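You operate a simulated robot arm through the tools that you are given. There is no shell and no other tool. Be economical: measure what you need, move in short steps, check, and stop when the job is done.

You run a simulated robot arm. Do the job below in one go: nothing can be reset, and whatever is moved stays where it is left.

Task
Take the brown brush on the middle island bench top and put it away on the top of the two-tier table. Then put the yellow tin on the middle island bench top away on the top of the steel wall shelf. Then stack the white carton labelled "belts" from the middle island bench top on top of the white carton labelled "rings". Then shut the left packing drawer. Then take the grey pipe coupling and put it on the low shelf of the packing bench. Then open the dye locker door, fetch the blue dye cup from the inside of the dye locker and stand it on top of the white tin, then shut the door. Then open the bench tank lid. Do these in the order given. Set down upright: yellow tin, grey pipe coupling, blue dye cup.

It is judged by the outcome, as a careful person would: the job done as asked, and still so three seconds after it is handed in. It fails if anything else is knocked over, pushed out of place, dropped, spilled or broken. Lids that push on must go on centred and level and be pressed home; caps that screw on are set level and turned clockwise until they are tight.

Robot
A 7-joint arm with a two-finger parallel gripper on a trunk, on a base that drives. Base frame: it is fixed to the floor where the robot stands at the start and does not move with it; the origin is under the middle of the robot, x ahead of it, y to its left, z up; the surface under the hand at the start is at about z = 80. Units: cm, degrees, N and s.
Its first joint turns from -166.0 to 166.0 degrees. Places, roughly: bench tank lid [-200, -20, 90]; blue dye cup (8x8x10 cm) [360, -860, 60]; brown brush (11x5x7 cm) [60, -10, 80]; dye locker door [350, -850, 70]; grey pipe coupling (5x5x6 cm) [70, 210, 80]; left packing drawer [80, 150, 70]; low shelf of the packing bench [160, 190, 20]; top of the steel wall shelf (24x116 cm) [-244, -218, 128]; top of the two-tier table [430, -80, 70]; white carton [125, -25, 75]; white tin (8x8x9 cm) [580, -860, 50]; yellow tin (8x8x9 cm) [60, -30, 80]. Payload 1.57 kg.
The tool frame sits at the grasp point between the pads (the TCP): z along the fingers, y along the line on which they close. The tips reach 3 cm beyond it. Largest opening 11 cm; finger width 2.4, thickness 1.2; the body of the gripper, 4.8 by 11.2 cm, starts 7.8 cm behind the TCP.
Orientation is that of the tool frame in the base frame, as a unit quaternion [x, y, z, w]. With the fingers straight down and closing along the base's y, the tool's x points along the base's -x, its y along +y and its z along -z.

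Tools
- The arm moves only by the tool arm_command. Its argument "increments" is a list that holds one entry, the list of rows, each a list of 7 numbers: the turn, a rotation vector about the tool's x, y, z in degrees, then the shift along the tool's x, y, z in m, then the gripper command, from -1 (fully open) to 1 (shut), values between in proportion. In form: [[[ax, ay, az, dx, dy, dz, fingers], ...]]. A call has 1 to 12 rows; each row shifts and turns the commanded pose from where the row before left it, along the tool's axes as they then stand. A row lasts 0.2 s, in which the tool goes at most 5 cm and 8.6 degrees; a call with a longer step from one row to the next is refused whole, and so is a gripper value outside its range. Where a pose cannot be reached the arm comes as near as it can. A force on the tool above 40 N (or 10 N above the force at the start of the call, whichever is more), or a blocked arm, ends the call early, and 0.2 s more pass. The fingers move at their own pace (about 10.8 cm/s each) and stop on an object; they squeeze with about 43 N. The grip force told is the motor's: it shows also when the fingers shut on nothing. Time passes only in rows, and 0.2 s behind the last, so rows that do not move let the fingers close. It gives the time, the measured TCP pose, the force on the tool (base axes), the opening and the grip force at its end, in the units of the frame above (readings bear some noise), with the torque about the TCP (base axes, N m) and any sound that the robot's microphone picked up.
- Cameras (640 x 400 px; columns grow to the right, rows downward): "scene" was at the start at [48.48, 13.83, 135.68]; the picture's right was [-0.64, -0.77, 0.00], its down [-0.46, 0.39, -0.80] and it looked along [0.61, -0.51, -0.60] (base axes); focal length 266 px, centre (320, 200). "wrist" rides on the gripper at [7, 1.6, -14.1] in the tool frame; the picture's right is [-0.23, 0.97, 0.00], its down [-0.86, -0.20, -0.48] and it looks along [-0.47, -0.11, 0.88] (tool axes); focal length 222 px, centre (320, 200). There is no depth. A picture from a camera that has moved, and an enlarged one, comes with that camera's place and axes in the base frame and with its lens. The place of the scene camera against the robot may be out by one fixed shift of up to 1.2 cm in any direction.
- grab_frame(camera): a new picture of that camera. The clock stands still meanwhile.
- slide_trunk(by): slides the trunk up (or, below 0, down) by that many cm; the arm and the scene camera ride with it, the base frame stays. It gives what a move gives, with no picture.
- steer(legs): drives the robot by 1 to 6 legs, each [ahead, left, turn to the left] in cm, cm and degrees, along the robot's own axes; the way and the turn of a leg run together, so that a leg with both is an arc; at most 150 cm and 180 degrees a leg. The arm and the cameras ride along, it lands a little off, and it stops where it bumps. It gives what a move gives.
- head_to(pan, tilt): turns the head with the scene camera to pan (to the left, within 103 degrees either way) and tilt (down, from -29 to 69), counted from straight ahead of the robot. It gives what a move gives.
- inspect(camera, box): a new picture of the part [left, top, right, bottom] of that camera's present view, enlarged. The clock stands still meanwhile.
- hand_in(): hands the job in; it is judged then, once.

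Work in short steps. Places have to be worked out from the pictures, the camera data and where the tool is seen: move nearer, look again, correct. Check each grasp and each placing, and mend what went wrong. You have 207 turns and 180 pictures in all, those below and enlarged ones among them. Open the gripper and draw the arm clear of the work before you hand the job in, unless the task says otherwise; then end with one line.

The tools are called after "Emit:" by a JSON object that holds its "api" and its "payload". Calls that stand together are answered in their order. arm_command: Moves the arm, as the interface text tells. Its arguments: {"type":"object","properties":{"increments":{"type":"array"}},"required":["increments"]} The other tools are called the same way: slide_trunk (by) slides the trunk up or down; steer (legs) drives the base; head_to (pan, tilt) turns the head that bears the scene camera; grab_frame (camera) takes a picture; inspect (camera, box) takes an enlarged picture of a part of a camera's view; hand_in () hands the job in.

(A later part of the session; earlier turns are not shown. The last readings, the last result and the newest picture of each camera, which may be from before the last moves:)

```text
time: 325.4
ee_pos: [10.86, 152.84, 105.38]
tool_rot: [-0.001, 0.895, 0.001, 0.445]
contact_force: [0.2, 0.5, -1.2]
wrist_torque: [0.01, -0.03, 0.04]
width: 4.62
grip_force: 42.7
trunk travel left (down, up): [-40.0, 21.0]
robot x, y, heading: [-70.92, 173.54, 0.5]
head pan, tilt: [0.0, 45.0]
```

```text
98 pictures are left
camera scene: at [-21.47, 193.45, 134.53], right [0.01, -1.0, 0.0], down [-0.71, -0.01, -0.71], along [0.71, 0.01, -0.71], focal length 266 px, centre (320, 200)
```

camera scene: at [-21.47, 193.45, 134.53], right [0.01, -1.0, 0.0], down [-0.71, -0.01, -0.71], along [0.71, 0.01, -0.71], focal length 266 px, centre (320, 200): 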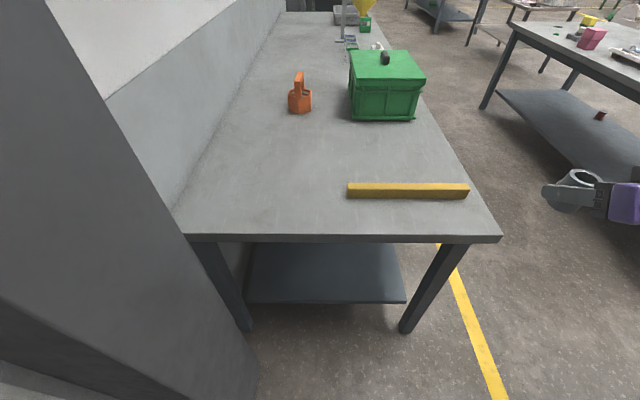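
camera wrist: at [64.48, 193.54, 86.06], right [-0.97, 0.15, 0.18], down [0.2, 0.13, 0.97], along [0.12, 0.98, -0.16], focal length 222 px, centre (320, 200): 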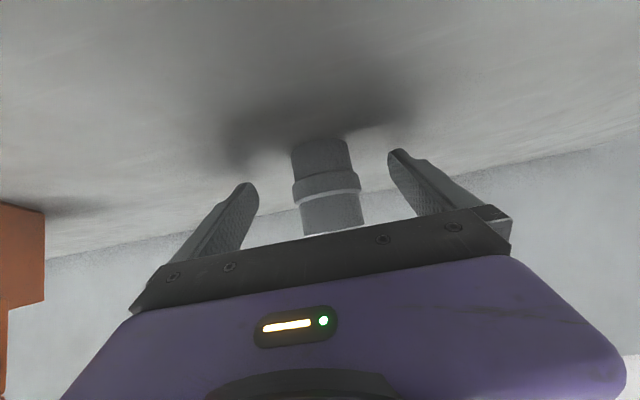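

Low shelf is open at this end (near edge x≈29, y 157–225). Reposition, lower the trunk fully, then lower the arm outside the bench end.

Emit:
{"api": "steer", "payload": {"legs": [[-6, 12, -0.5]]}}

Emit:
{"api": "slide_trunk", "payload": {"by": -40}}

Emit:
{"api": "arm_command", "payload": {"increments": [[[0, 0, 0, 0, 0.035, 0, 1], [0, 0, 0, 0, 0.035, 0, 1], [0, 0, 0, 0.0359, 0, 0.0271, 1], [0, 0, 0, 0.0359, 0, 0.0271, 1], [0, 0, 0, 0.0359, 0, 0.0271, 1], [0, 0, 0, 0.0359, 0, 0.0271, 1], [0, 0, 0, 0.0359, 0, 0.0271, 1], [0, 0, 0, 0.0359, 0, 0.0271, 1], [0, 0, 0, 0, 0, 0, 1]]]}}

Emit:
{"api": "grab_frame", "payload": {"camera": "scene"}}

Emit:
{"api": "grab_frame", "payload": {"camera": "wrist"}}

```text
time: 326.6
ee_pos: [4.58, 164.07, 105.43]
tool_rot: [0.002, 0.895, 0.0, 0.445]
contact_force: [-0.1, 0.3, -0.7]
wrist_torque: [0.01, 0.0, -0.01]
width: 4.61
grip_force: 43.3
trunk travel left (down, up): [-40.0, 21.0]
robot x, y, heading: [-77.01, 185.74, -0.0]
head pan, tilt: [0.0, 45.0]
```

```text
time: 330.5
ee_pos: [4.72, 164.05, 65.32]
tool_rot: [0.003, 0.895, -0.001, 0.445]
contact_force: [-0.4, 0.4, -1.3]
wrist_torque: [-0.01, -0.02, 0.0]
width: 4.62
grip_force: 42.8
trunk travel left (down, up): [0.0, 61.0]
robot x, y, heading: [-77.42, 185.53, 0.1]
head pan, tilt: [0.0, 45.0]
```

```text
time: 332.5
ee_pos: [4.49, 171.3, 38.24]
tool_rot: [0.002, 0.895, -0.001, 0.446]
contact_force: [-0.4, -0.2, -1.6]
wrist_torque: [0.01, -0.02, 0.01]
width: 4.59
grip_force: 43.3
trunk travel left (down, up): [0.0, 61.0]
robot x, y, heading: [-77.21, 185.69, -0.2]
head pan, tilt: [0.0, 45.0]
```

```text
97 pictures are left
camera scene: at [-27.34, 205.04, 94.53], right [0.0, -1.0, 0.0], down [-0.71, 0.0, -0.71], along [0.71, 0.0, -0.71], focal length 266 px, centre (320, 200)
```

scene: 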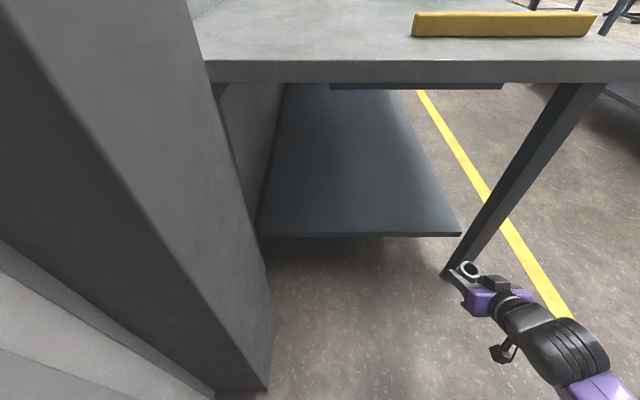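

```text
96 pictures are left
camera wrist: at [-11.1, 172.86, 41.08], right [0.14, 0.97, 0.18], down [0.13, -0.2, 0.97], along [0.98, -0.11, -0.16], focal length 222 px, centre (320, 200)
```

wrist: 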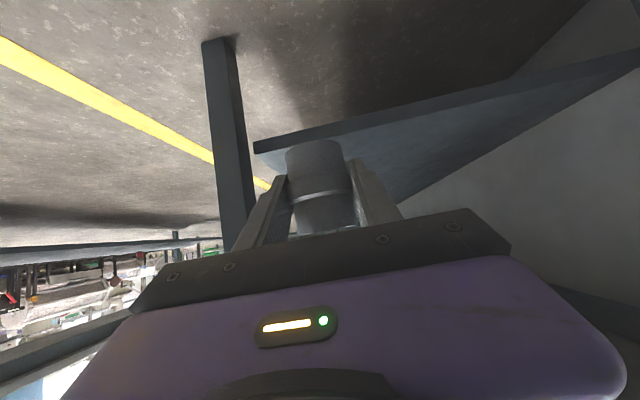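

Shelf top z≈21.5, edge x≈29. Drive forward 34 cm so the coupling hangs over the shelf.

Emit:
{"api": "steer", "payload": {"legs": [[34, 0, 0]]}}

Emit:
{"api": "grab_frame", "payload": {"camera": "wrist"}}

Emit:
{"api": "grab_frame", "payload": {"camera": "scene"}}

```text
time: 334.7
ee_pos: [38.61, 171.03, 38.3]
tool_rot: [0.004, 0.895, -0.001, 0.445]
contact_force: [0.1, 0.3, 0.2]
wrist_torque: [0.03, -0.01, -0.02]
width: 4.61
grip_force: 42.9
trunk travel left (down, up): [0.0, 61.0]
robot x, y, heading: [-43.18, 185.73, -0.2]
head pan, tilt: [0.0, 45.0]
```

```text
95 pictures are left
camera wrist: at [22.97, 172.62, 41.1], right [0.14, 0.97, 0.18], down [0.13, -0.2, 0.97], along [0.98, -0.12, -0.16], focal length 222 px, centre (320, 200)
```

wrist: 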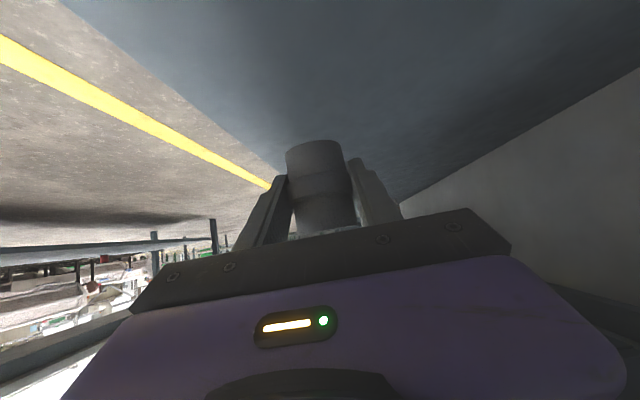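

```text
94 pictures are left
camera scene: at [6.82, 204.85, 94.52], right [0.0, -1.0, 0.0], down [-0.71, 0.0, -0.71], along [0.71, 0.0, -0.71], focal length 266 px, centre (320, 200)
```

scene: 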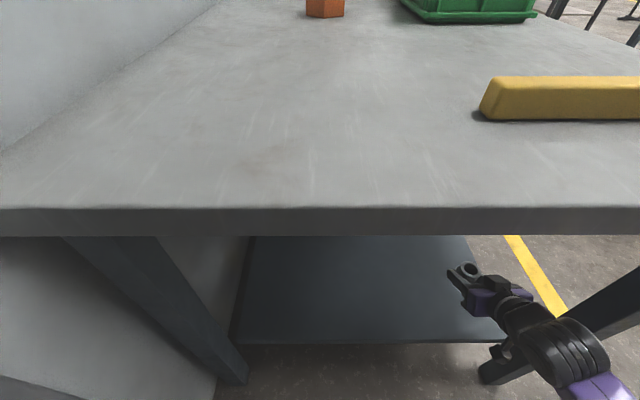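

Over the shelf. Lower, gently at the end.

Emit:
{"api": "arm_command", "payload": {"increments": [[[0, 0, 0, 0.0319, 0, 0.0241, 1], [0, 0, 0, 0.0319, 0, 0.0241, 1], [0, 0, 0, 0.0119, 0, 0.009, 1], [0, 0, 0, 0.0032, 0, 0.0024, 1], [0, 0, 0, 0.0032, 0, 0.0024, 1], [0, 0, 0, 0.0032, 0, 0.0024, 1], [0, 0, 0, 0.0024, 0, 0.0018, 1], [0, 0, 0, 0.0024, 0, 0.0018, 1], [0, 0, 0, 0.0024, 0, 0.0018, 1], [0, 0, 0, 0.0024, 0, 0.0018, 1], [0, 0, 0, 0.0024, 0, 0.0018, 1], [0, 0, 0, 0.0024, 0, 0.0018, 1]]]}}

```text
time: 337.3
ee_pos: [38.65, 170.96, 26.29]
tool_rot: [0.004, 0.893, -0.002, 0.45]
contact_force: [-1.5, -1.0, 31.8]
wrist_torque: [-0.03, 0.13, -0.01]
width: 4.61
grip_force: 42.8
trunk travel left (down, up): [0.0, 61.0]
robot x, y, heading: [-43.03, 185.14, -0.2]
head pan, tilt: [0.0, 45.0]
```

Contact at z 26.3. Ease, open, and check before withdrawing.

Emit:
{"api": "arm_command", "payload": {"increments": [[[0, 0, 0, -0.0012, 0, -0.0009, 1], [0, 0, 0, 0, 0, 0, 0.4], [0, 0, 0, 0, 0, 0, -0.2], [0, 0, 0, 0, 0, 0, -0.6], [0, 0, 0, 0, 0, 0, -0.6]]]}}

Emit:
{"api": "grab_frame", "payload": {"camera": "wrist"}}

```text
time: 338.5
ee_pos: [38.52, 170.83, 25.78]
tool_rot: [0.004, 0.896, -0.002, 0.444]
contact_force: [0.3, 0.4, 1.1]
wrist_torque: [0.02, -0.02, 0.03]
width: 8.77
grip_force: 0.2
trunk travel left (down, up): [0.0, 61.0]
robot x, y, heading: [-42.98, 185.2, -0.1]
head pan, tilt: [0.0, 45.0]
```

```text
93 pictures are left
camera wrist: at [22.9, 172.54, 28.72], right [0.15, 0.97, 0.18], down [0.13, -0.2, 0.97], along [0.98, -0.12, -0.16], focal length 222 px, centre (320, 200)
```

wrist: 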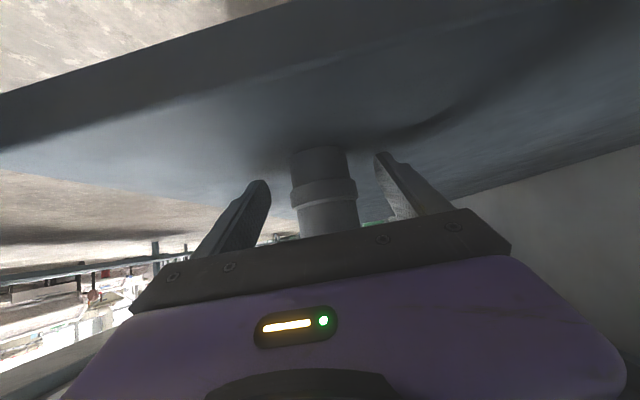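

Standing upright. Withdraw along the tool axis, then back out and look.

Emit:
{"api": "arm_command", "payload": {"increments": [[[0, 0, 0, 0, 0, -0.03, -0.6], [0, 0, 0, 0, 0, -0.045, -0.6], [0, 0, 0, 0, 0, -0.045, -0.6], [0, 0, 0, 0, 0, -0.045, -0.6], [0, 0, 0, 0, 0, 0, -0.6]]]}}

Emit:
{"api": "steer", "payload": {"legs": [[-34, 0, 0]]}}

Emit:
{"api": "inspect", "payload": {"camera": "scene", "box": [240, 80, 560, 280]}}

```text
time: 339.7
ee_pos: [25.38, 170.98, 36.03]
tool_rot: [0.003, 0.895, -0.001, 0.446]
contact_force: [-0.1, 0.3, 0.9]
wrist_torque: [0.0, -0.02, -0.01]
width: 8.8
grip_force: 0.0
trunk travel left (down, up): [0.0, 61.0]
robot x, y, heading: [-43.06, 185.49, -0.2]
head pan, tilt: [0.0, 45.0]
```

```text
time: 341.9
ee_pos: [-8.19, 171.26, 35.95]
tool_rot: [0.002, 0.895, -0.001, 0.445]
contact_force: [-0.5, 0.3, 0.3]
wrist_torque: [-0.01, 0.0, 0.01]
width: 8.8
grip_force: 0.0
trunk travel left (down, up): [0.0, 61.0]
robot x, y, heading: [-76.68, 185.63, 0.0]
head pan, tilt: [0.0, 45.0]
```

```text
2.00 times, centred on (400, 180) of scene
camera zoom: at [-26.89, 205.08, 94.52], right [0.0, -1.0, 0.0], down [-0.71, 0.0, -0.71], along [0.71, 0.0, -0.71], focal length 531 px, centre (160, 240)
```

zoom: 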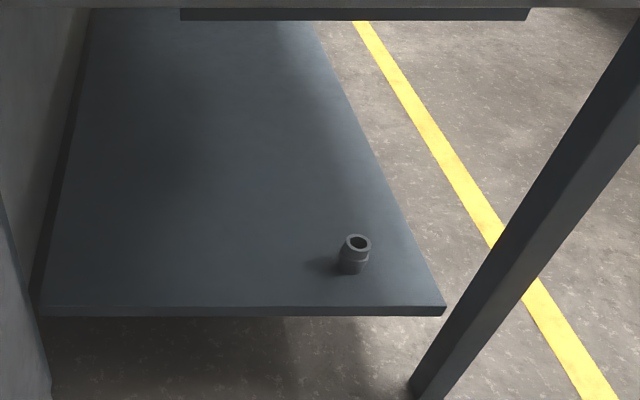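

Coupling is upright on the low shelf. Next, the dye locker far to the south. Raise the trunk, drive to the open area and look south.

Emit:
{"api": "slide_trunk", "payload": {"by": 50}}

Emit:
{"api": "steer", "payload": {"legs": [[0, -150, 0], [0, -146, 0], [40, 0, 0], [0, 0, -90]]}}

Emit:
{"api": "head_to", "payload": {"pan": 15, "tilt": 15}}

Emit:
{"api": "grab_frame", "payload": {"camera": "scene"}}

```text
refused: 50 is not a number from -40 to 40
```

```text
time: 362.2
ee_pos: [-56.7, -181.18, 36.04]
tool_rot: [0.644, 0.622, -0.32, 0.31]
contact_force: [0.1, 0.4, 0.0]
wrist_torque: [-0.02, 0.01, 0.01]
width: 8.82
grip_force: 0.0
trunk travel left (down, up): [0.0, 61.0]
robot x, y, heading: [-40.45, -112.55, -91.5]
head pan, tilt: [0.0, 45.0]
```

```text
time: 363.1
ee_pos: [-56.67, -181.07, 35.93]
tool_rot: [0.643, 0.623, -0.32, 0.31]
contact_force: [-0.8, 0.2, 0.1]
wrist_torque: [0.0, 0.03, 0.03]
width: 8.81
grip_force: 0.1
trunk travel left (down, up): [0.0, 61.0]
robot x, y, heading: [-40.03, -113.08, -91.6]
head pan, tilt: [15.0, 15.0]
```

```text
91 pictures are left
camera scene: at [-20.31, -165.77, 99.2], right [-0.97, -0.23, 0.0], down [-0.06, 0.25, -0.97], along [0.22, -0.94, -0.26], focal length 266 px, centre (320, 200)
```

scene: 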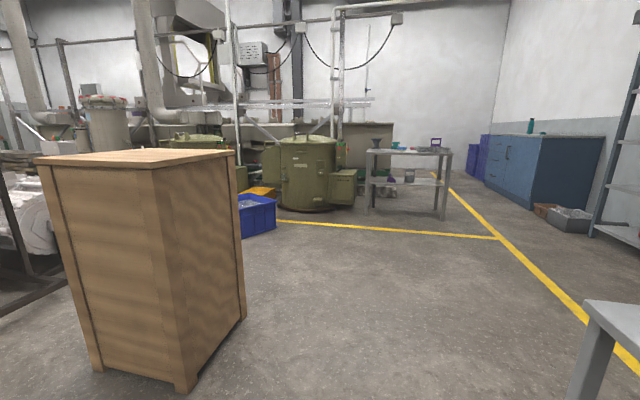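

Raise the trunk after moving clear of the small table, then drive south between the table and crate.

Emit:
{"api": "steer", "payload": {"legs": [[0, 30, 1.5]]}}

Emit:
{"api": "slide_trunk", "payload": {"by": 40}}

Emit:
{"api": "steer", "payload": {"legs": [[150, 0, 0], [90, 0, 0]]}}

Emit:
{"api": "head_to", "payload": {"pan": 0, "tilt": 10}}

Emit:
{"api": "grab_frame", "payload": {"camera": "scene"}}

```text
time: 365.1
ee_pos: [-25.09, -181.94, 35.99]
tool_rot: [0.636, 0.631, -0.316, 0.314]
contact_force: [-0.1, 0.6, 0.1]
wrist_torque: [-0.04, -0.02, -0.01]
width: 8.8
grip_force: 0.1
trunk travel left (down, up): [0.0, 61.0]
robot x, y, heading: [-10.99, -113.09, -89.9]
head pan, tilt: [15.0, 15.0]
```

```text
time: 369.0
ee_pos: [-25.1, -181.92, 75.88]
tool_rot: [0.635, 0.631, -0.316, 0.314]
contact_force: [0.2, -1.0, 0.1]
wrist_torque: [-0.01, -0.02, 0.01]
width: 8.82
grip_force: 0.1
trunk travel left (down, up): [-40.0, 21.0]
robot x, y, heading: [-11.0, -113.16, -90.0]
head pan, tilt: [15.0, 15.0]
```

```text
time: 380.7
ee_pos: [-26.15, -421.92, 75.96]
tool_rot: [0.634, 0.632, -0.315, 0.315]
contact_force: [-0.4, -0.4, -0.7]
wrist_torque: [-0.04, -0.05, 0.0]
width: 8.79
grip_force: 0.1
trunk travel left (down, up): [-40.0, 21.0]
robot x, y, heading: [-11.73, -353.13, -90.0]
head pan, tilt: [15.0, 15.0]
```

```text
time: 381.5
ee_pos: [-26.19, -422.02, 75.91]
tool_rot: [0.635, 0.632, -0.315, 0.315]
contact_force: [-0.5, -0.1, -1.0]
wrist_torque: [0.0, 0.05, 0.05]
width: 8.79
grip_force: 0.0
trunk travel left (down, up): [-40.0, 21.0]
robot x, y, heading: [-11.96, -353.2, -90.0]
head pan, tilt: [0.0, 10.0]
```

```text
90 pictures are left
camera scene: at [7.29, -405.86, 140.02], right [-1.0, 0.0, 0.0], down [0.0, 0.17, -0.98], along [0.0, -0.98, -0.17], focal length 266 px, centre (320, 200)
```

scene: 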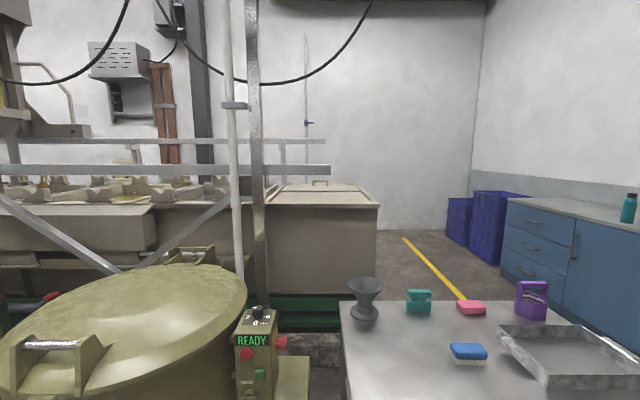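

Route: west of this table along the yellow line, then look east along the back wall.

Emit:
{"api": "steer", "payload": {"legs": [[0, -140, 0], [150, 0, 0], [150, 0, 0]]}}

Emit:
{"api": "head_to", "payload": {"pan": 55, "tilt": 12}}

Emit:
{"api": "grab_frame", "payload": {"camera": "scene"}}

```text
time: 402.5
ee_pos: [-152.95, -721.85, 75.95]
tool_rot: [0.616, 0.65, -0.306, 0.323]
contact_force: [0.3, -0.2, 0.3]
wrist_torque: [0.01, -0.01, 0.03]
width: 8.79
grip_force: 0.2
trunk travel left (down, up): [-40.0, 21.0]
robot x, y, heading: [-142.81, -652.63, -86.5]
head pan, tilt: [0.0, 10.0]
```

```text
time: 403.7
ee_pos: [-153.01, -721.84, 75.87]
tool_rot: [0.616, 0.65, -0.306, 0.323]
contact_force: [-0.1, 0.0, 0.4]
wrist_torque: [0.03, -0.02, 0.0]
width: 8.79
grip_force: 0.0
trunk travel left (down, up): [-40.0, 21.0]
robot x, y, heading: [-142.97, -652.51, -86.4]
head pan, tilt: [55.0, 12.0]
```

```text
89 pictures are left
camera scene: at [-113.16, -699.41, 139.69], right [-0.52, -0.85, 0.0], down [-0.18, 0.11, -0.98], along [0.83, -0.51, -0.21], focal length 266 px, centre (320, 200)
```

scene: 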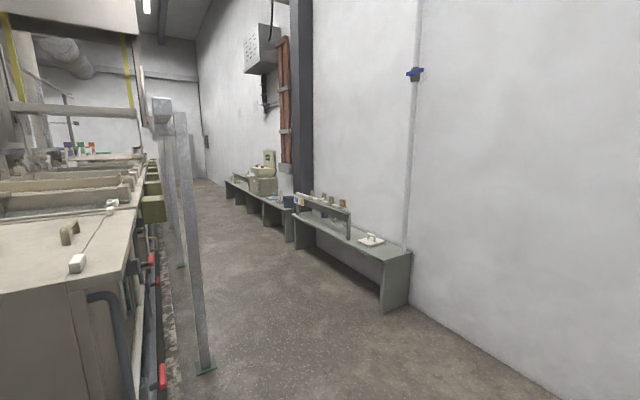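

There's a corridor along the back wall with low benches. Enter it facing east.

Emit:
{"api": "steer", "payload": {"legs": [[0, 0, -3.5], [118, 0, 0], [0, 0, 90], [150, 0, 0], [150, 0, 0]]}}

Emit:
{"api": "head_to", "payload": {"pan": -15, "tilt": 20}}

Emit:
{"api": "grab_frame", "payload": {"camera": "scene"}}

```text
time: 428.1
ee_pos: [225.29, -800.72, 75.97]
tool_rot: [0.024, 0.895, -0.012, 0.445]
contact_force: [-0.3, -0.8, -0.1]
wrist_torque: [-0.01, 0.02, 0.01]
width: 8.77
grip_force: 0.0
trunk travel left (down, up): [-40.0, 21.0]
robot x, y, heading: [157.62, -782.99, -2.7]
head pan, tilt: [55.0, 12.0]
```

```text
time: 429.5
ee_pos: [225.3, -800.71, 75.77]
tool_rot: [0.022, 0.895, -0.011, 0.445]
contact_force: [0.2, -0.2, 0.3]
wrist_torque: [0.01, 0.03, -0.01]
width: 8.78
grip_force: 0.0
trunk travel left (down, up): [-40.0, 21.0]
robot x, y, heading: [157.21, -782.86, -2.6]
head pan, tilt: [-15.0, 20.0]
```

```text
88 pictures are left
camera scene: at [208.91, -768.58, 138.39], right [-0.3, -0.95, 0.0], down [-0.33, 0.1, -0.94], along [0.9, -0.28, -0.34], focal length 266 px, centre (320, 200)
```

scene: 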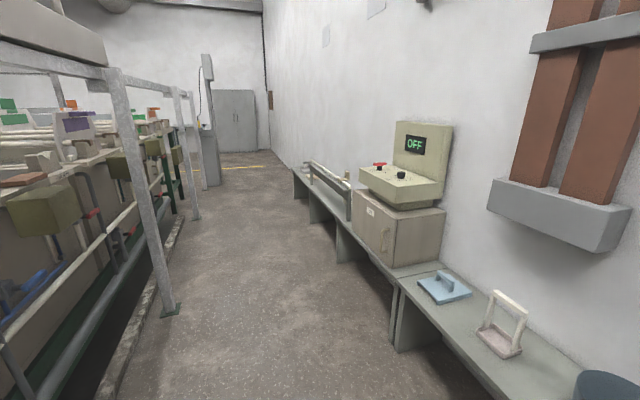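

The dye locker is the beige cabinet ahead. Enlarge it.

Emit:
{"api": "inspect", "payload": {"camera": "scene", "box": [320, 110, 480, 290]}}

```text
2.22 times, centred on (400, 200) of scene
camera zoom: at [208.91, -768.58, 138.39], right [-0.3, -0.95, 0.0], down [-0.33, 0.1, -0.94], along [0.9, -0.28, -0.34], focal length 590 px, centre (142, 200)
```

zoom: 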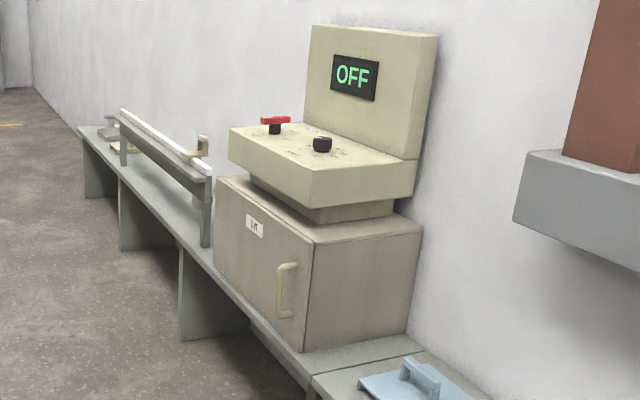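

Locker front at y≈-847, x 322–380; handle near its west edge (x≈327, z 58–72), so the hinge is on the east side. Drive to x≈345 and turn to face it.

Emit:
{"api": "steer", "payload": {"legs": [[0, 0, 2.6], [0, 20, 0], [150, 0, 0], [36, 0, 0], [0, 0, -90]]}}

Emit:
{"api": "head_to", "payload": {"pan": -15, "tilt": 45}}

Emit:
{"api": "grab_frame", "payload": {"camera": "scene"}}

Emit:
{"api": "grab_frame", "payload": {"camera": "wrist"}}

```text
time: 444.3
ee_pos: [326.1, -834.32, 75.89]
tool_rot: [0.648, 0.617, -0.322, 0.308]
contact_force: [0.0, -0.7, 0.4]
wrist_torque: [-0.02, -0.02, -0.01]
width: 8.82
grip_force: 0.1
trunk travel left (down, up): [-40.0, 21.0]
robot x, y, heading: [343.52, -765.95, -92.4]
head pan, tilt: [-15.0, 20.0]
```

```text
time: 445.2
ee_pos: [326.15, -834.12, 75.97]
tool_rot: [0.648, 0.618, -0.322, 0.307]
contact_force: [0.6, 0.5, 0.4]
wrist_torque: [-0.02, -0.03, -0.03]
width: 8.81
grip_force: 0.1
trunk travel left (down, up): [-40.0, 21.0]
robot x, y, heading: [343.49, -765.96, -92.4]
head pan, tilt: [-15.0, 45.0]
```

```text
86 pictures are left
camera scene: at [358.37, -818.04, 134.53], right [-0.95, 0.3, 0.0], down [0.21, 0.67, -0.71], along [-0.21, -0.68, -0.71], focal length 266 px, centre (320, 200)
```

scene: 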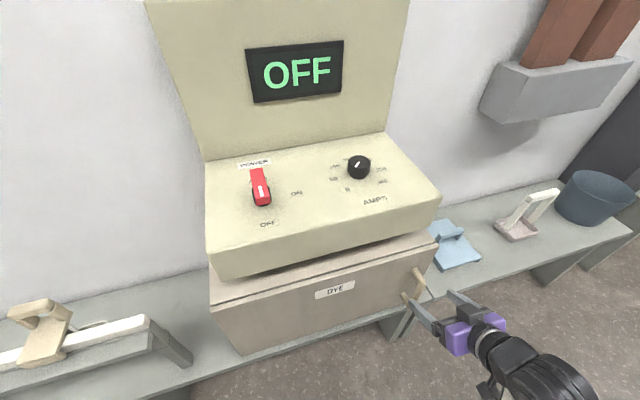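

```text
85 pictures are left
camera wrist: at [328.48, -818.91, 78.76], right [0.97, -0.18, 0.18], down [-0.21, -0.12, 0.97], along [-0.16, -0.98, -0.16], focal length 222 px, centre (320, 200)
```

wrist: 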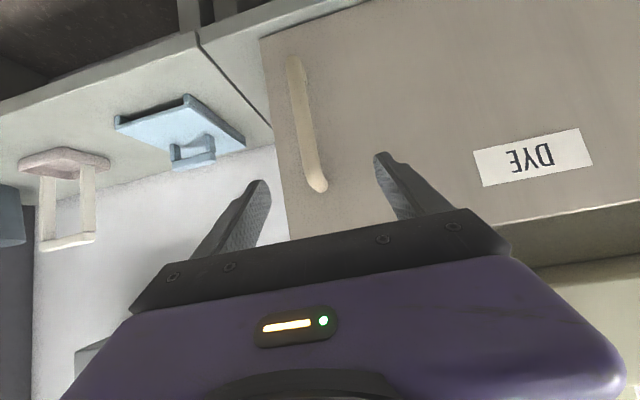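

Handle is at x≈324.5, z 57–73. Lower the hand to z≈66 in front of it, then advance.

Emit:
{"api": "arm_command", "payload": {"increments": [[[0, 0, 0, 0.0265, -0.004, 0.0203, -1], [0, 0, 0, 0.0265, -0.004, 0.0203, -1], [0, 0, 0, 0.0265, -0.004, 0.0203, -1], [0, 0, 0, 0, 0, 0, -1]]]}}

Emit:
{"api": "grab_frame", "payload": {"camera": "wrist"}}

```text
time: 446.2
ee_pos: [324.84, -834.15, 66.04]
tool_rot: [0.648, 0.619, -0.321, 0.307]
contact_force: [-0.1, -0.7, 0.7]
wrist_torque: [-0.02, 0.02, 0.0]
width: 11.02
grip_force: 0.0
trunk travel left (down, up): [-40.0, 21.0]
robot x, y, heading: [343.57, -766.28, -92.5]
head pan, tilt: [-15.0, 45.0]
```

```text
84 pictures are left
camera wrist: at [327.19, -818.86, 68.83], right [0.97, -0.18, 0.18], down [-0.21, -0.12, 0.97], along [-0.15, -0.98, -0.16], focal length 222 px, centre (320, 200)
```

wrist: 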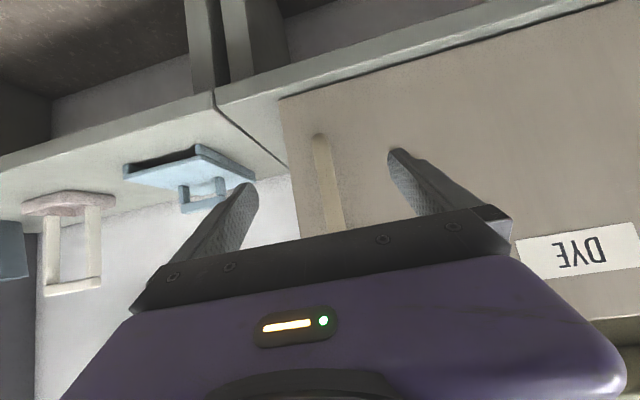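

Bar is between the fingers. Advance and grip the handle.

Emit:
{"api": "arm_command", "payload": {"increments": [[[0, 0, 0, -0.0171, 0, 0.0226, -1], [0, 0, 0, -0.0171, 0, 0.0226, -1], [0, 0, 0, -0.0161, 0, 0.0213, -1], [0, 0, 0, 0, 0, 0, -1], [0, 0, 0, 0, 0, 0, 1], [0, 0, 0, 0, 0, 0, 1], [0, 0, 0, 0, 0, 0, 1], [0, 0, 0, 0, 0, 0, 1]]]}}

Emit:
{"api": "grab_frame", "payload": {"camera": "wrist"}}

```text
time: 447.0
ee_pos: [324.56, -841.33, 65.82]
tool_rot: [0.649, 0.621, -0.319, 0.303]
contact_force: [-0.2, 11.9, 4.6]
wrist_torque: [-0.04, -0.21, 0.68]
width: 10.96
grip_force: 0.0
trunk travel left (down, up): [-40.0, 21.0]
robot x, y, heading: [343.32, -766.47, -92.4]
head pan, tilt: [-15.0, 45.0]
stopped in row 3: the force on the tool passed its limit at 366 N (the readings are from after the stop); the commanded pose is now the measured one
```

```text
83 pictures are left
camera wrist: at [326.82, -826.13, 68.79], right [0.97, -0.18, 0.18], down [-0.2, -0.14, 0.97], along [-0.15, -0.97, -0.17], focal length 222 px, centre (320, 200)
```

wrist: 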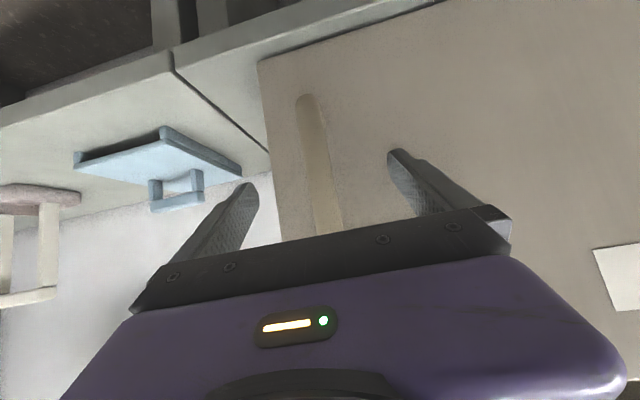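

Fingertip touched the door (face ≈ -845), so the bar is at TCP depth now. Back off 4 mm and close.

Emit:
{"api": "arm_command", "payload": {"increments": [[[0, 0, 0, 0.0024, 0, -0.0032, -1], [0, 0, 0, 0, 0, 0, 1], [0, 0, 0, 0, 0, 0, 1], [0, 0, 0, 0, 0, 0, 1], [0, 0, 0, 0, 0, 0, 1]]]}}

Emit:
{"api": "grab_frame", "payload": {"camera": "wrist"}}

```text
time: 448.2
ee_pos: [324.96, -841.19, 65.87]
tool_rot: [0.647, 0.621, -0.319, 0.305]
contact_force: [13.2, 1.0, 0.0]
wrist_torque: [0.24, 0.07, -0.03]
width: 1.78
grip_force: 32.8
trunk travel left (down, up): [-40.0, 21.0]
robot x, y, heading: [343.44, -766.02, -92.4]
head pan, tilt: [-15.0, 45.0]
```

```text
82 pictures are left
camera wrist: at [327.07, -825.92, 68.8], right [0.97, -0.18, 0.18], down [-0.21, -0.13, 0.97], along [-0.15, -0.97, -0.17], focal length 222 px, centre (320, 200)
```

wrist: 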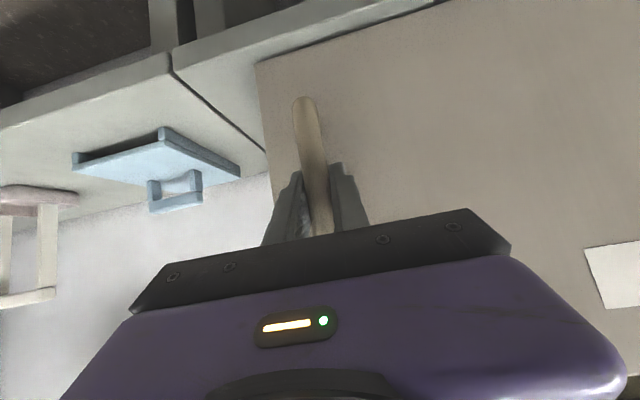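

Handle gripped. Pull along the door's arc with small turning steps.

Emit:
{"api": "arm_command", "payload": {"increments": [[[2.39, 0, 1.81, 0.0171, 0.0009, -0.0225, 1], [2.39, 0, 1.81, 0.0171, 0.0009, -0.0225, 1], [2.39, 0, 1.81, 0.0171, 0.0009, -0.0225, 1], [2.39, 0, 1.81, 0.0171, 0.0009, -0.0225, 1], [0, 0, 0, 0, 0, 0, 1]]]}}

Emit:
{"api": "grab_frame", "payload": {"camera": "scene"}}

```text
time: 448.7
ee_pos: [325.2, -838.08, 65.89]
tool_rot: [0.664, 0.606, -0.319, 0.3]
contact_force: [2.2, -0.6, -6.2]
wrist_torque: [-0.68, 1.04, 0.05]
width: 1.81
grip_force: 32.6
out of reach, approached as far as the arm can: row 1, 2
trunk travel left (down, up): [-40.0, 21.0]
robot x, y, heading: [343.66, -766.64, -92.3]
head pan, tilt: [-15.0, 45.0]
stopped in row 2: the force on the tool passed its limit at 52 N (the readings are from after the stop); the commanded pose is now the measured one
```

```text
81 pictures are left
camera scene: at [358.42, -818.04, 134.51], right [-0.95, 0.3, 0.0], down [0.21, 0.67, -0.71], along [-0.21, -0.67, -0.71], focal length 266 px, centre (320, 200)
```

scene: 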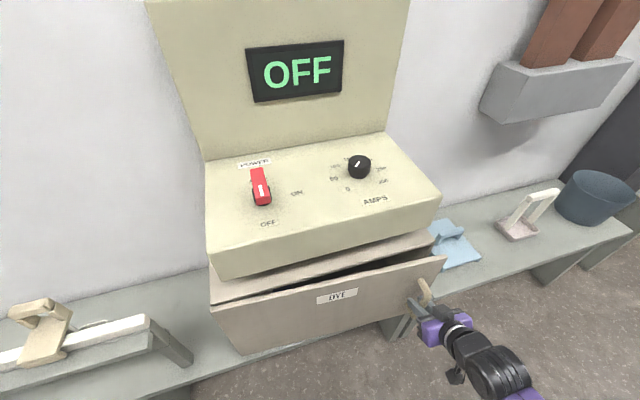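

The door is opening. The arm is near its inner limit, so back the base up while holding the handle.

Emit:
{"api": "steer", "payload": {"legs": [[-6, 0.7, 0], [-6, 1.6, 0]]}}

Emit:
{"api": "grab_frame", "payload": {"camera": "scene"}}

```text
time: 450.4
ee_pos: [328.63, -826.38, 65.81]
tool_rot: [0.662, 0.608, -0.316, 0.304]
contact_force: [0.9, 0.0, 1.5]
wrist_torque: [0.23, 0.92, 0.02]
width: 1.81
grip_force: 32.3
trunk travel left (down, up): [-40.0, 21.0]
robot x, y, heading: [346.23, -754.14, -92.8]
head pan, tilt: [-15.0, 45.0]
stopped in leg 2: the force on the tool passed its limit at 41 N (the readings are from after the stop); the commanded pose is now the measured one
```

```text
80 pictures are left
camera scene: at [361.19, -806.09, 134.53], right [-0.95, 0.3, 0.0], down [0.21, 0.67, -0.71], along [-0.21, -0.67, -0.71], focal length 266 px, centre (320, 200)
```

scene: 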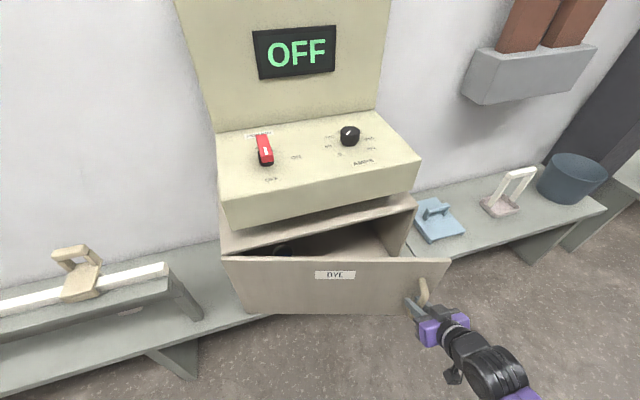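

Door is ~17° open. I'll release the handle, lift clear, and reposition west of the door to push it wide open from the inside with the fingers.

Emit:
{"api": "arm_command", "payload": {"increments": [[[0, 0, 0, 0, 0, 0, -1], [0, 0, 0, 0, 0, 0, -1], [0, 0, 0, 0, 0, 0, -1], [0, 0, 0, -0.0319, 0, -0.0242, -1], [0, 0, 0, -0.0319, 0, -0.0242, -1], [0, 0, 0, -0.0319, 0, -0.0242, -1], [0, 0, 0, -0.0319, 0, -0.0242, -1], [0, 0, 0, -0.0319, 0, -0.0242, -1], [0, 0, 0, 0, 0, 0, -1]]]}}

Emit:
{"api": "grab_frame", "payload": {"camera": "wrist"}}

```text
time: 452.4
ee_pos: [328.37, -826.5, 86.11]
tool_rot: [0.663, 0.607, -0.316, 0.304]
contact_force: [0.0, 0.1, 0.6]
wrist_torque: [-0.01, -0.02, -0.02]
width: 10.99
grip_force: 0.1
trunk travel left (down, up): [-40.0, 21.0]
robot x, y, heading: [346.3, -754.16, -92.4]
head pan, tilt: [-15.0, 45.0]
```

```text
79 pictures are left
camera wrist: at [331.05, -811.36, 89.14], right [0.96, -0.21, 0.2], down [-0.23, -0.13, 0.96], along [-0.18, -0.97, -0.17], focal length 222 px, centre (320, 200)
```

wrist: 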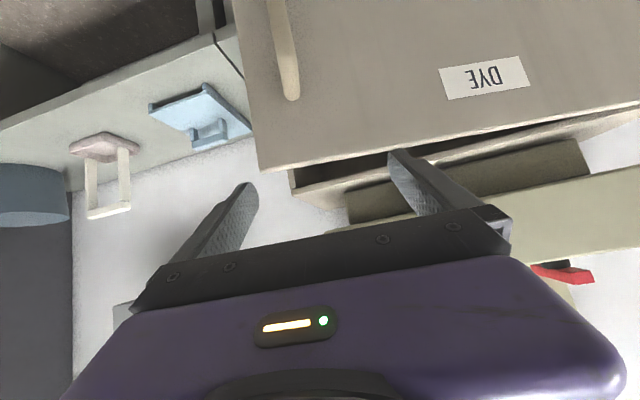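

Emit:
{"api": "steer", "payload": {"legs": [[2, -40, 2.4], [8, -36, 0], [0, 0, 45]]}}

Emit:
{"api": "head_to", "payload": {"pan": 5, "tilt": 40}}

Emit:
{"api": "grab_frame", "payload": {"camera": "scene"}}

Emit:
{"api": "grab_frame", "payload": {"camera": "wrist"}}

```text
time: 458.9
ee_pos: [311.95, -825.72, 86.02]
tool_rot: [0.362, 0.823, -0.166, 0.406]
contact_force: [0.2, -0.5, -0.3]
wrist_torque: [-0.03, 0.02, -0.01]
width: 11.01
grip_force: 0.2
trunk travel left (down, up): [-40.0, 21.0]
robot x, y, heading: [270.89, -763.43, -45.1]
head pan, tilt: [-15.0, 45.0]
```

```text
time: 459.7
ee_pos: [312.03, -825.75, 86.06]
tool_rot: [0.362, 0.823, -0.166, 0.406]
contact_force: [-0.9, -0.2, 0.8]
wrist_torque: [0.03, -0.03, -0.01]
width: 11.03
grip_force: 0.0
trunk travel left (down, up): [-40.0, 21.0]
robot x, y, heading: [270.78, -763.47, -44.9]
head pan, tilt: [5.0, 40.0]
```

```text
78 pictures are left
camera scene: at [320.91, -785.81, 135.25], right [-0.65, -0.76, 0.0], down [-0.49, 0.41, -0.77], along [0.59, -0.49, -0.64], focal length 266 px, centre (320, 200)
```

scene: 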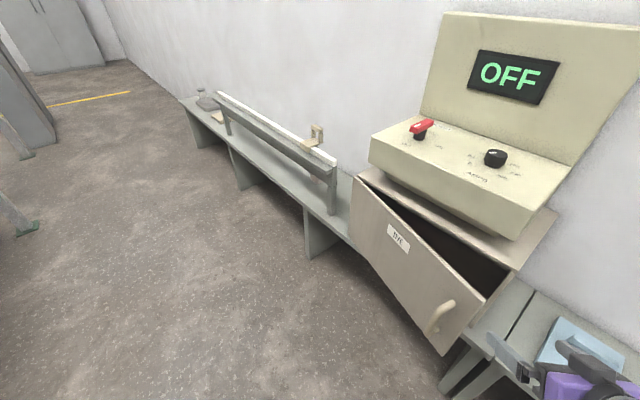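

```text
77 pictures are left
camera wrist: at [302.49, -813.55, 89.09], right [0.8, 0.56, 0.2], down [-0.06, -0.26, 0.96], along [0.59, -0.79, -0.17], focal length 222 px, centre (320, 200)
```

wrist: 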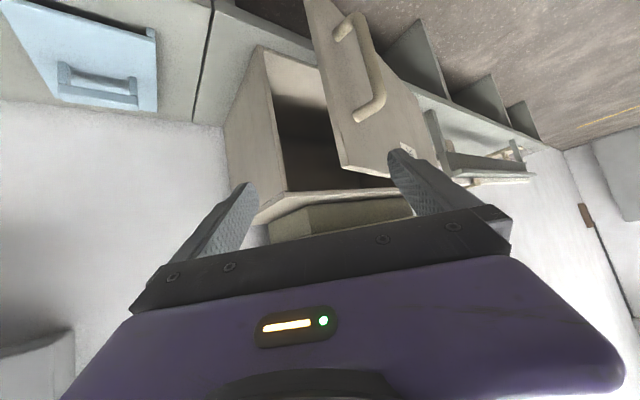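

The door edge is near (323,-834), ~11° open. With closed fingers, lower to z≈67 and slip them behind the door edge.

Emit:
{"api": "arm_command", "payload": {"increments": [[[0, 0, 0, 0.0374, -0.001, 0.0293, 1], [0, 0, 0, 0.0374, -0.001, 0.0293, 1], [0, 0, 0, 0.0374, -0.001, 0.0293, 1], [0, 0, 0, 0.0374, -0.001, 0.0293, 1], [0, 0, 0, -0.022, -0.006, 0.028, 1], [0, 0, 0, -0.022, -0.006, 0.028, 1], [0, 0, 0, -0.022, -0.006, 0.028, 1], [0, 0, 0, -0.022, -0.006, 0.028, 1], [0, 0, 0, 0, 0, 0, 1]]]}}

Emit:
{"api": "grab_frame", "payload": {"camera": "wrist"}}

Emit:
{"api": "grab_frame", "payload": {"camera": "scene"}}

```text
time: 461.7
ee_pos: [320.02, -837.75, 67.0]
tool_rot: [0.363, 0.822, -0.167, 0.406]
contact_force: [-0.4, 0.1, -0.6]
wrist_torque: [0.0, -0.01, -0.01]
width: 0.0
grip_force: 21.3
trunk travel left (down, up): [-40.0, 21.0]
robot x, y, heading: [271.17, -763.67, -45.5]
head pan, tilt: [5.0, 40.0]
```

```text
76 pictures are left
camera wrist: at [310.54, -825.53, 70.08], right [0.81, 0.56, 0.2], down [-0.06, -0.26, 0.96], along [0.59, -0.79, -0.17], focal length 222 px, centre (320, 200)
```

wrist: 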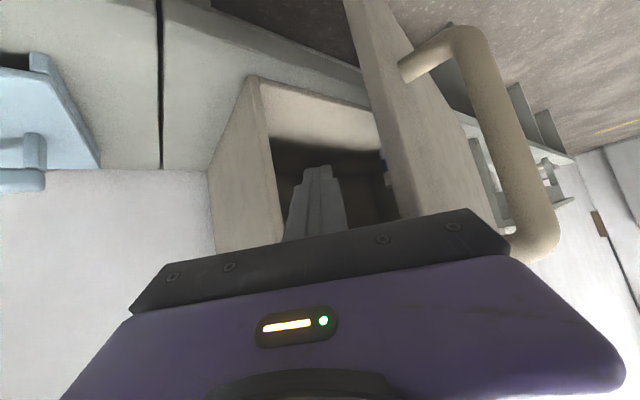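

```text
75 pictures are left
camera scene: at [320.91, -785.79, 135.25], right [-0.64, -0.76, 0.0], down [-0.49, 0.41, -0.77], along [0.59, -0.49, -0.64], focal length 266 px, centre (320, 200)
```

scene: 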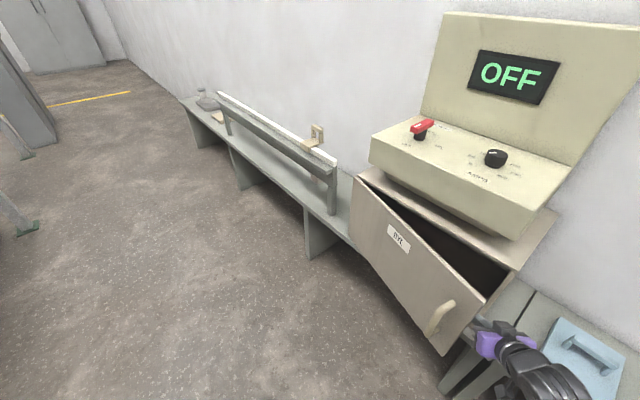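

Fingers are behind the door. Sweep outward along the door's arc.

Emit:
{"api": "arm_command", "payload": {"increments": [[[0, 0, 0, 0.0108, 0.0338, -0.0127, 1], [0, 0, 0, 0.0108, 0.0338, -0.0127, 1], [0, 0, 0, 0.0108, 0.0338, -0.0127, 1], [0, 0, 0, 0.0108, 0.0338, -0.0127, 1], [0, 0, 0, 0.0108, 0.0338, -0.0127, 1], [0, 0, 0, 0.0108, 0.0338, -0.0127, 1], [0, 0, 0, 0.0034, 0.0398, -0.003, 1], [0, 0, 0, 0.0034, 0.0398, -0.003, 1], [0, 0, 0, 0.0034, 0.0398, -0.003, 1], [0, 0, 0, 0.0034, 0.0398, -0.003, 1], [0, 0, 0, 0.0034, 0.0398, -0.003, 1], [0, 0, 0, 0, 0, 0, 1]]]}}

Emit:
{"api": "grab_frame", "payload": {"camera": "scene"}}

```text
time: 464.3
ee_pos: [321.58, -833.02, 66.86]
tool_rot: [0.361, 0.823, -0.163, 0.408]
contact_force: [0.5, 0.1, -0.8]
wrist_torque: [0.05, -0.02, 0.01]
width: 0.0
grip_force: 21.8
out of reach, approached as far as the arm can: row 2, 3, 4, 5, 6, 7, 8, 9, 10, 11
trunk travel left (down, up): [-40.0, 21.0]
robot x, y, heading: [270.73, -763.36, -45.0]
head pan, tilt: [5.0, 40.0]
```

```text
74 pictures are left
camera scene: at [320.91, -785.8, 135.25], right [-0.64, -0.76, 0.0], down [-0.49, 0.41, -0.77], along [0.59, -0.49, -0.64], focal length 266 px, centre (320, 200)
```

scene: 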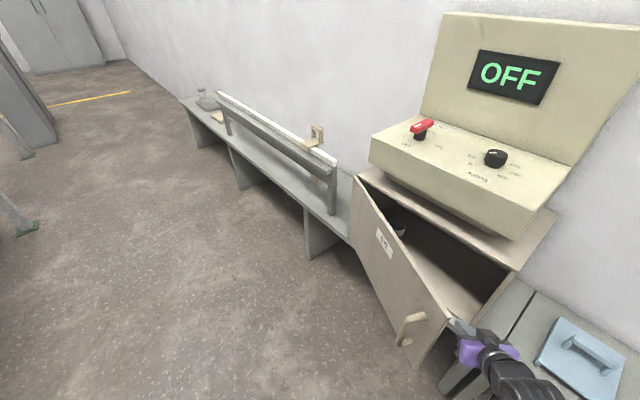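

The wrist is at a turn limit; combine the sweep with a counter-clockwise hand turn.

Emit:
{"api": "arm_command", "payload": {"increments": [[[-1.73, 0.04, -1.36, 0.008, 0.033, -0.009, 1], [-1.73, 0.04, -1.36, 0.008, 0.033, -0.009, 1], [-1.73, 0.04, -1.36, 0.008, 0.033, -0.009, 1], [-1.73, 0.04, -1.36, 0.008, 0.033, -0.009, 1], [-1.73, 0.04, -1.36, 0.008, 0.033, -0.009, 1], [-2.29, 0.06, -1.79, -0.0044, 0.0392, 0.007, 1], [-2.29, 0.06, -1.79, -0.0044, 0.0392, 0.007, 1], [-2.29, 0.06, -1.79, -0.0044, 0.0392, 0.007, 1], [-2.29, 0.06, -1.79, -0.0044, 0.0392, 0.007, 1], [-2.29, 0.06, -1.79, -0.0044, 0.0392, 0.007, 1], [0, 0, 0, 0, 0, 0, 1]]]}}

Emit:
{"api": "grab_frame", "payload": {"camera": "scene"}}

```text
time: 465.9
ee_pos: [330.0, -822.74, 71.45]
tool_rot: [0.241, 0.867, -0.11, 0.422]
contact_force: [-14.3, 7.7, 5.9]
wrist_torque: [-0.27, -0.85, 0.52]
width: 0.0
grip_force: 21.4
out of reach, approached as far as the arm can: row 1, 2, 3, 4, 5, 6
trunk travel left (down, up): [-40.0, 21.0]
robot x, y, heading: [271.31, -763.37, -45.3]
head pan, tilt: [5.0, 40.0]
stopped in row 8: the force on the tool passed its limit at 64 N (the readings are from after the stop); the commanded pose is now the measured one
```

```text
73 pictures are left
camera scene: at [320.82, -785.78, 135.29], right [-0.64, -0.76, 0.0], down [-0.49, 0.41, -0.77], along [0.59, -0.49, -0.64], focal length 266 px, centre (320, 200)
```

scene: 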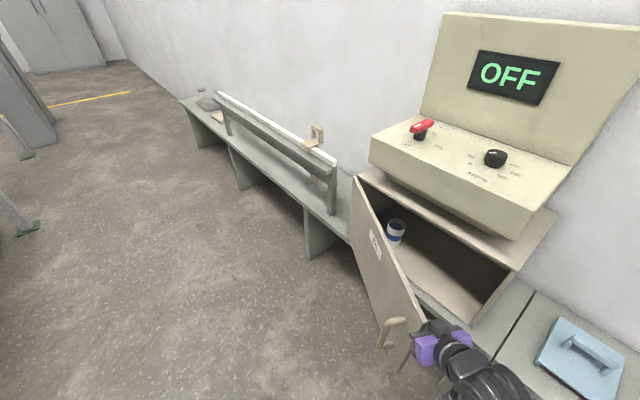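

The gripper body meets the door edge. Pull back 3 cm and push by turning the base to the left.

Emit:
{"api": "arm_command", "payload": {"increments": [[[0, 0, 0, 0.0186, 0, -0.0236, 1], [0, 0, 0, 0, 0, 0, 1]]]}}

Emit:
{"api": "steer", "payload": {"legs": [[0, 0, 20]]}}

Emit:
{"api": "grab_frame", "payload": {"camera": "scene"}}

```text
time: 466.5
ee_pos: [327.64, -821.13, 71.34]
tool_rot: [0.24, 0.867, -0.109, 0.422]
contact_force: [-0.2, 0.5, -0.4]
wrist_torque: [-0.02, -0.02, 0.02]
width: 0.0
grip_force: 21.2
trunk travel left (down, up): [-40.0, 21.0]
robot x, y, heading: [270.91, -763.66, -45.2]
head pan, tilt: [5.0, 40.0]
```

```text
time: 468.0
ee_pos: [343.76, -798.34, 71.43]
tool_rot: [0.086, 0.896, -0.034, 0.434]
contact_force: [-0.4, 0.3, 0.2]
wrist_torque: [-0.03, 0.01, -0.02]
width: 0.0
grip_force: 22.0
trunk travel left (down, up): [-40.0, 21.0]
robot x, y, heading: [270.81, -763.54, -25.3]
head pan, tilt: [5.0, 40.0]
```

```text
72 pictures are left
camera scene: at [325.24, -767.17, 135.25], right [-0.34, -0.94, 0.0], down [-0.6, 0.22, -0.77], along [0.72, -0.26, -0.64], focal length 266 px, centre (320, 200)
```

scene: 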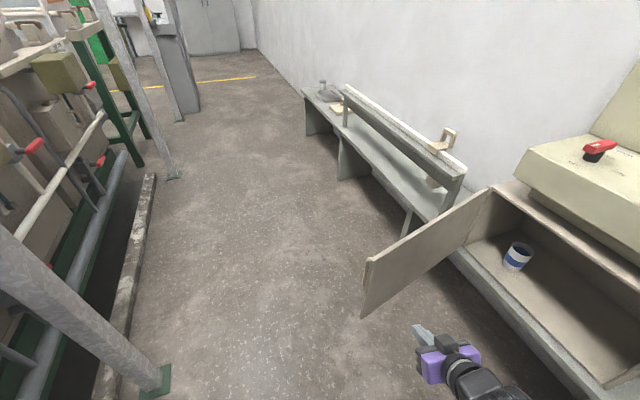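

The door is wide open (~70°) and the blue cup is visible at about (358,-855). Reposition so the hand approaches the cup along a -55° heading.

Emit:
{"api": "steer", "payload": {"legs": [[0, 0, -30], [19, 18, 0]]}}

Emit:
{"api": "head_to", "payload": {"pan": -5, "tilt": 45}}

Emit:
{"api": "grab_frame", "payload": {"camera": "wrist"}}

Emit:
{"api": "grab_frame", "payload": {"camera": "scene"}}

```text
time: 471.3
ee_pos: [342.61, -835.0, 71.36]
tool_rot: [0.312, 0.844, -0.144, 0.412]
contact_force: [-0.5, 1.9, 1.0]
wrist_torque: [-0.03, -0.02, -0.01]
width: 0.0
grip_force: 21.4
trunk travel left (down, up): [-40.0, 21.0]
robot x, y, heading: [296.97, -768.86, -54.9]
head pan, tilt: [5.0, 40.0]
```

```text
time: 472.1
ee_pos: [342.7, -835.03, 71.43]
tool_rot: [0.313, 0.844, -0.144, 0.411]
contact_force: [0.2, 0.4, -0.8]
wrist_torque: [-0.01, 0.01, 0.01]
width: 0.01
grip_force: 21.0
trunk travel left (down, up): [-40.0, 21.0]
robot x, y, heading: [296.85, -768.82, -54.6]
head pan, tilt: [-5.0, 45.0]
```

```text
71 pictures are left
camera wrist: at [331.85, -823.98, 74.54], right [0.73, 0.65, 0.19], down [-0.02, -0.26, 0.96], along [0.68, -0.71, -0.18], focal length 222 px, centre (320, 200)
```

wrist: 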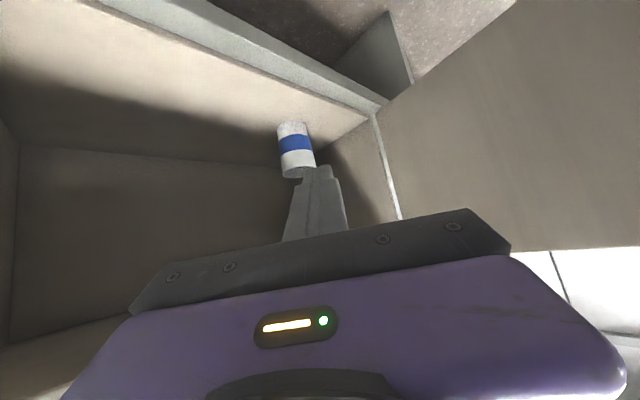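

```text
70 pictures are left
camera scene: at [340.85, -799.81, 134.53], right [-0.86, -0.5, 0.0], down [-0.36, 0.61, -0.71], along [0.36, -0.61, -0.71], focal length 266 px, centre (320, 200)
```

scene: 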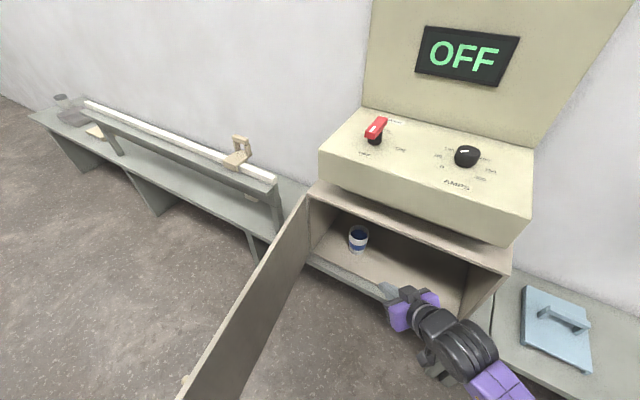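

Cup centre ≈(358,-855), z 52–62. Pitch a little flatter, open the fingers and move to a pre-grasp.

Emit:
{"api": "arm_command", "payload": {"increments": [[[0, -8, 0, 0, 0, 0, -1], [0, 0, 0, 0, -0.0139, 0.0355, -1], [0, 0, 0, 0, -0.0139, 0.0355, -1], [0, 0, 0, 0, -0.0139, 0.0355, -1], [0, 0, 0, 0, -0.0139, 0.0355, -1], [0, 0, 0, 0, 0, 0, -1]]]}}

Emit:
{"api": "grab_frame", "payload": {"camera": "wrist"}}

Emit:
{"api": "grab_frame", "payload": {"camera": "scene"}}

```text
time: 473.4
ee_pos: [348.65, -847.22, 64.17]
tool_rot: [0.302, 0.813, -0.166, 0.47]
contact_force: [-0.3, -0.4, 0.9]
wrist_torque: [-0.02, 0.01, -0.02]
width: 11.01
grip_force: 0.0
trunk travel left (down, up): [-40.0, 21.0]
robot x, y, heading: [297.07, -768.29, -55.2]
head pan, tilt: [-5.0, 45.0]
```

```text
69 pictures are left
camera wrist: at [337.55, -835.96, 65.1], right [0.71, 0.67, 0.21], down [-0.12, -0.17, 0.98], along [0.69, -0.72, -0.04], focal length 222 px, centre (320, 200)
```

wrist: 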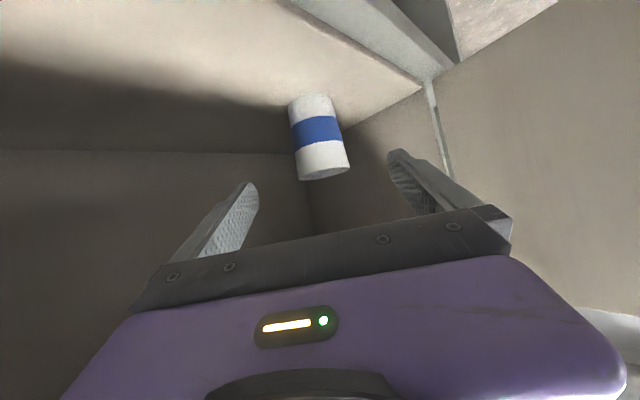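

```text
68 pictures are left
camera scene: at [340.85, -799.8, 134.53], right [-0.86, -0.5, 0.0], down [-0.35, 0.61, -0.71], along [0.35, -0.61, -0.71], focal length 266 px, centre (320, 200)
```

scene: 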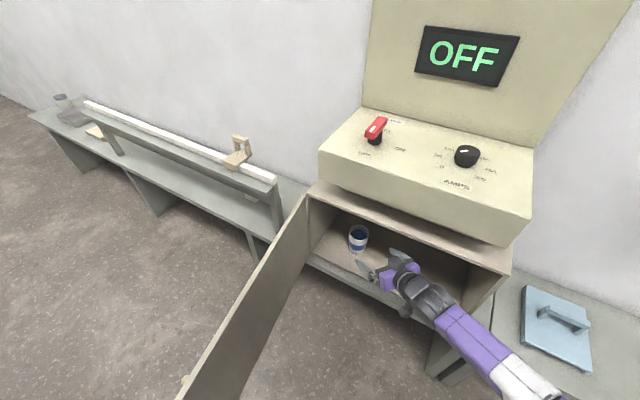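

Aligned. Advance 13 cm along the tool axis.

Emit:
{"api": "arm_command", "payload": {"increments": [[[0, 0, 0, 0, 0, 0.035, -1], [0, 0, 0, 0, 0, 0.035, -1], [0, 0, 0, 0, 0, 0.035, -1], [0, 0, 0, 0, 0, 0.026, -1], [0, 0, 0, 0, 0, 0, -1]]]}}

Emit:
{"api": "grab_frame", "payload": {"camera": "wrist"}}

```text
time: 474.6
ee_pos: [355.42, -852.96, 59.98]
tool_rot: [0.301, 0.814, -0.164, 0.47]
contact_force: [-0.9, 0.1, 0.3]
wrist_torque: [-0.02, 0.03, -0.03]
width: 11.03
grip_force: 0.0
out of reach, approached as far as the arm can: row 3, 4
trunk travel left (down, up): [-40.0, 21.0]
robot x, y, heading: [296.88, -768.64, -55.0]
head pan, tilt: [-5.0, 45.0]
```

```text
67 pictures are left
camera wrist: at [344.38, -841.66, 60.98], right [0.71, 0.67, 0.21], down [-0.12, -0.17, 0.98], along [0.69, -0.72, -0.04], focal length 222 px, centre (320, 200)
```

wrist: 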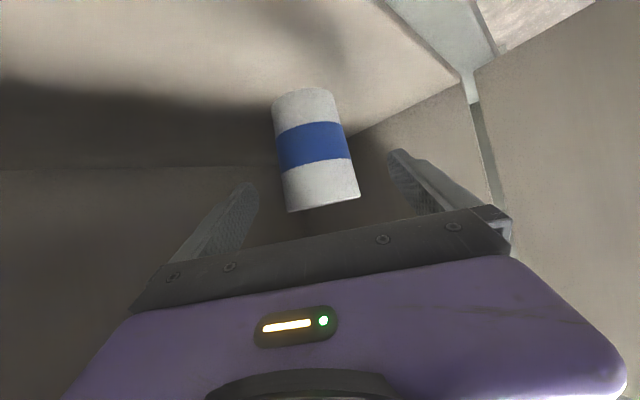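

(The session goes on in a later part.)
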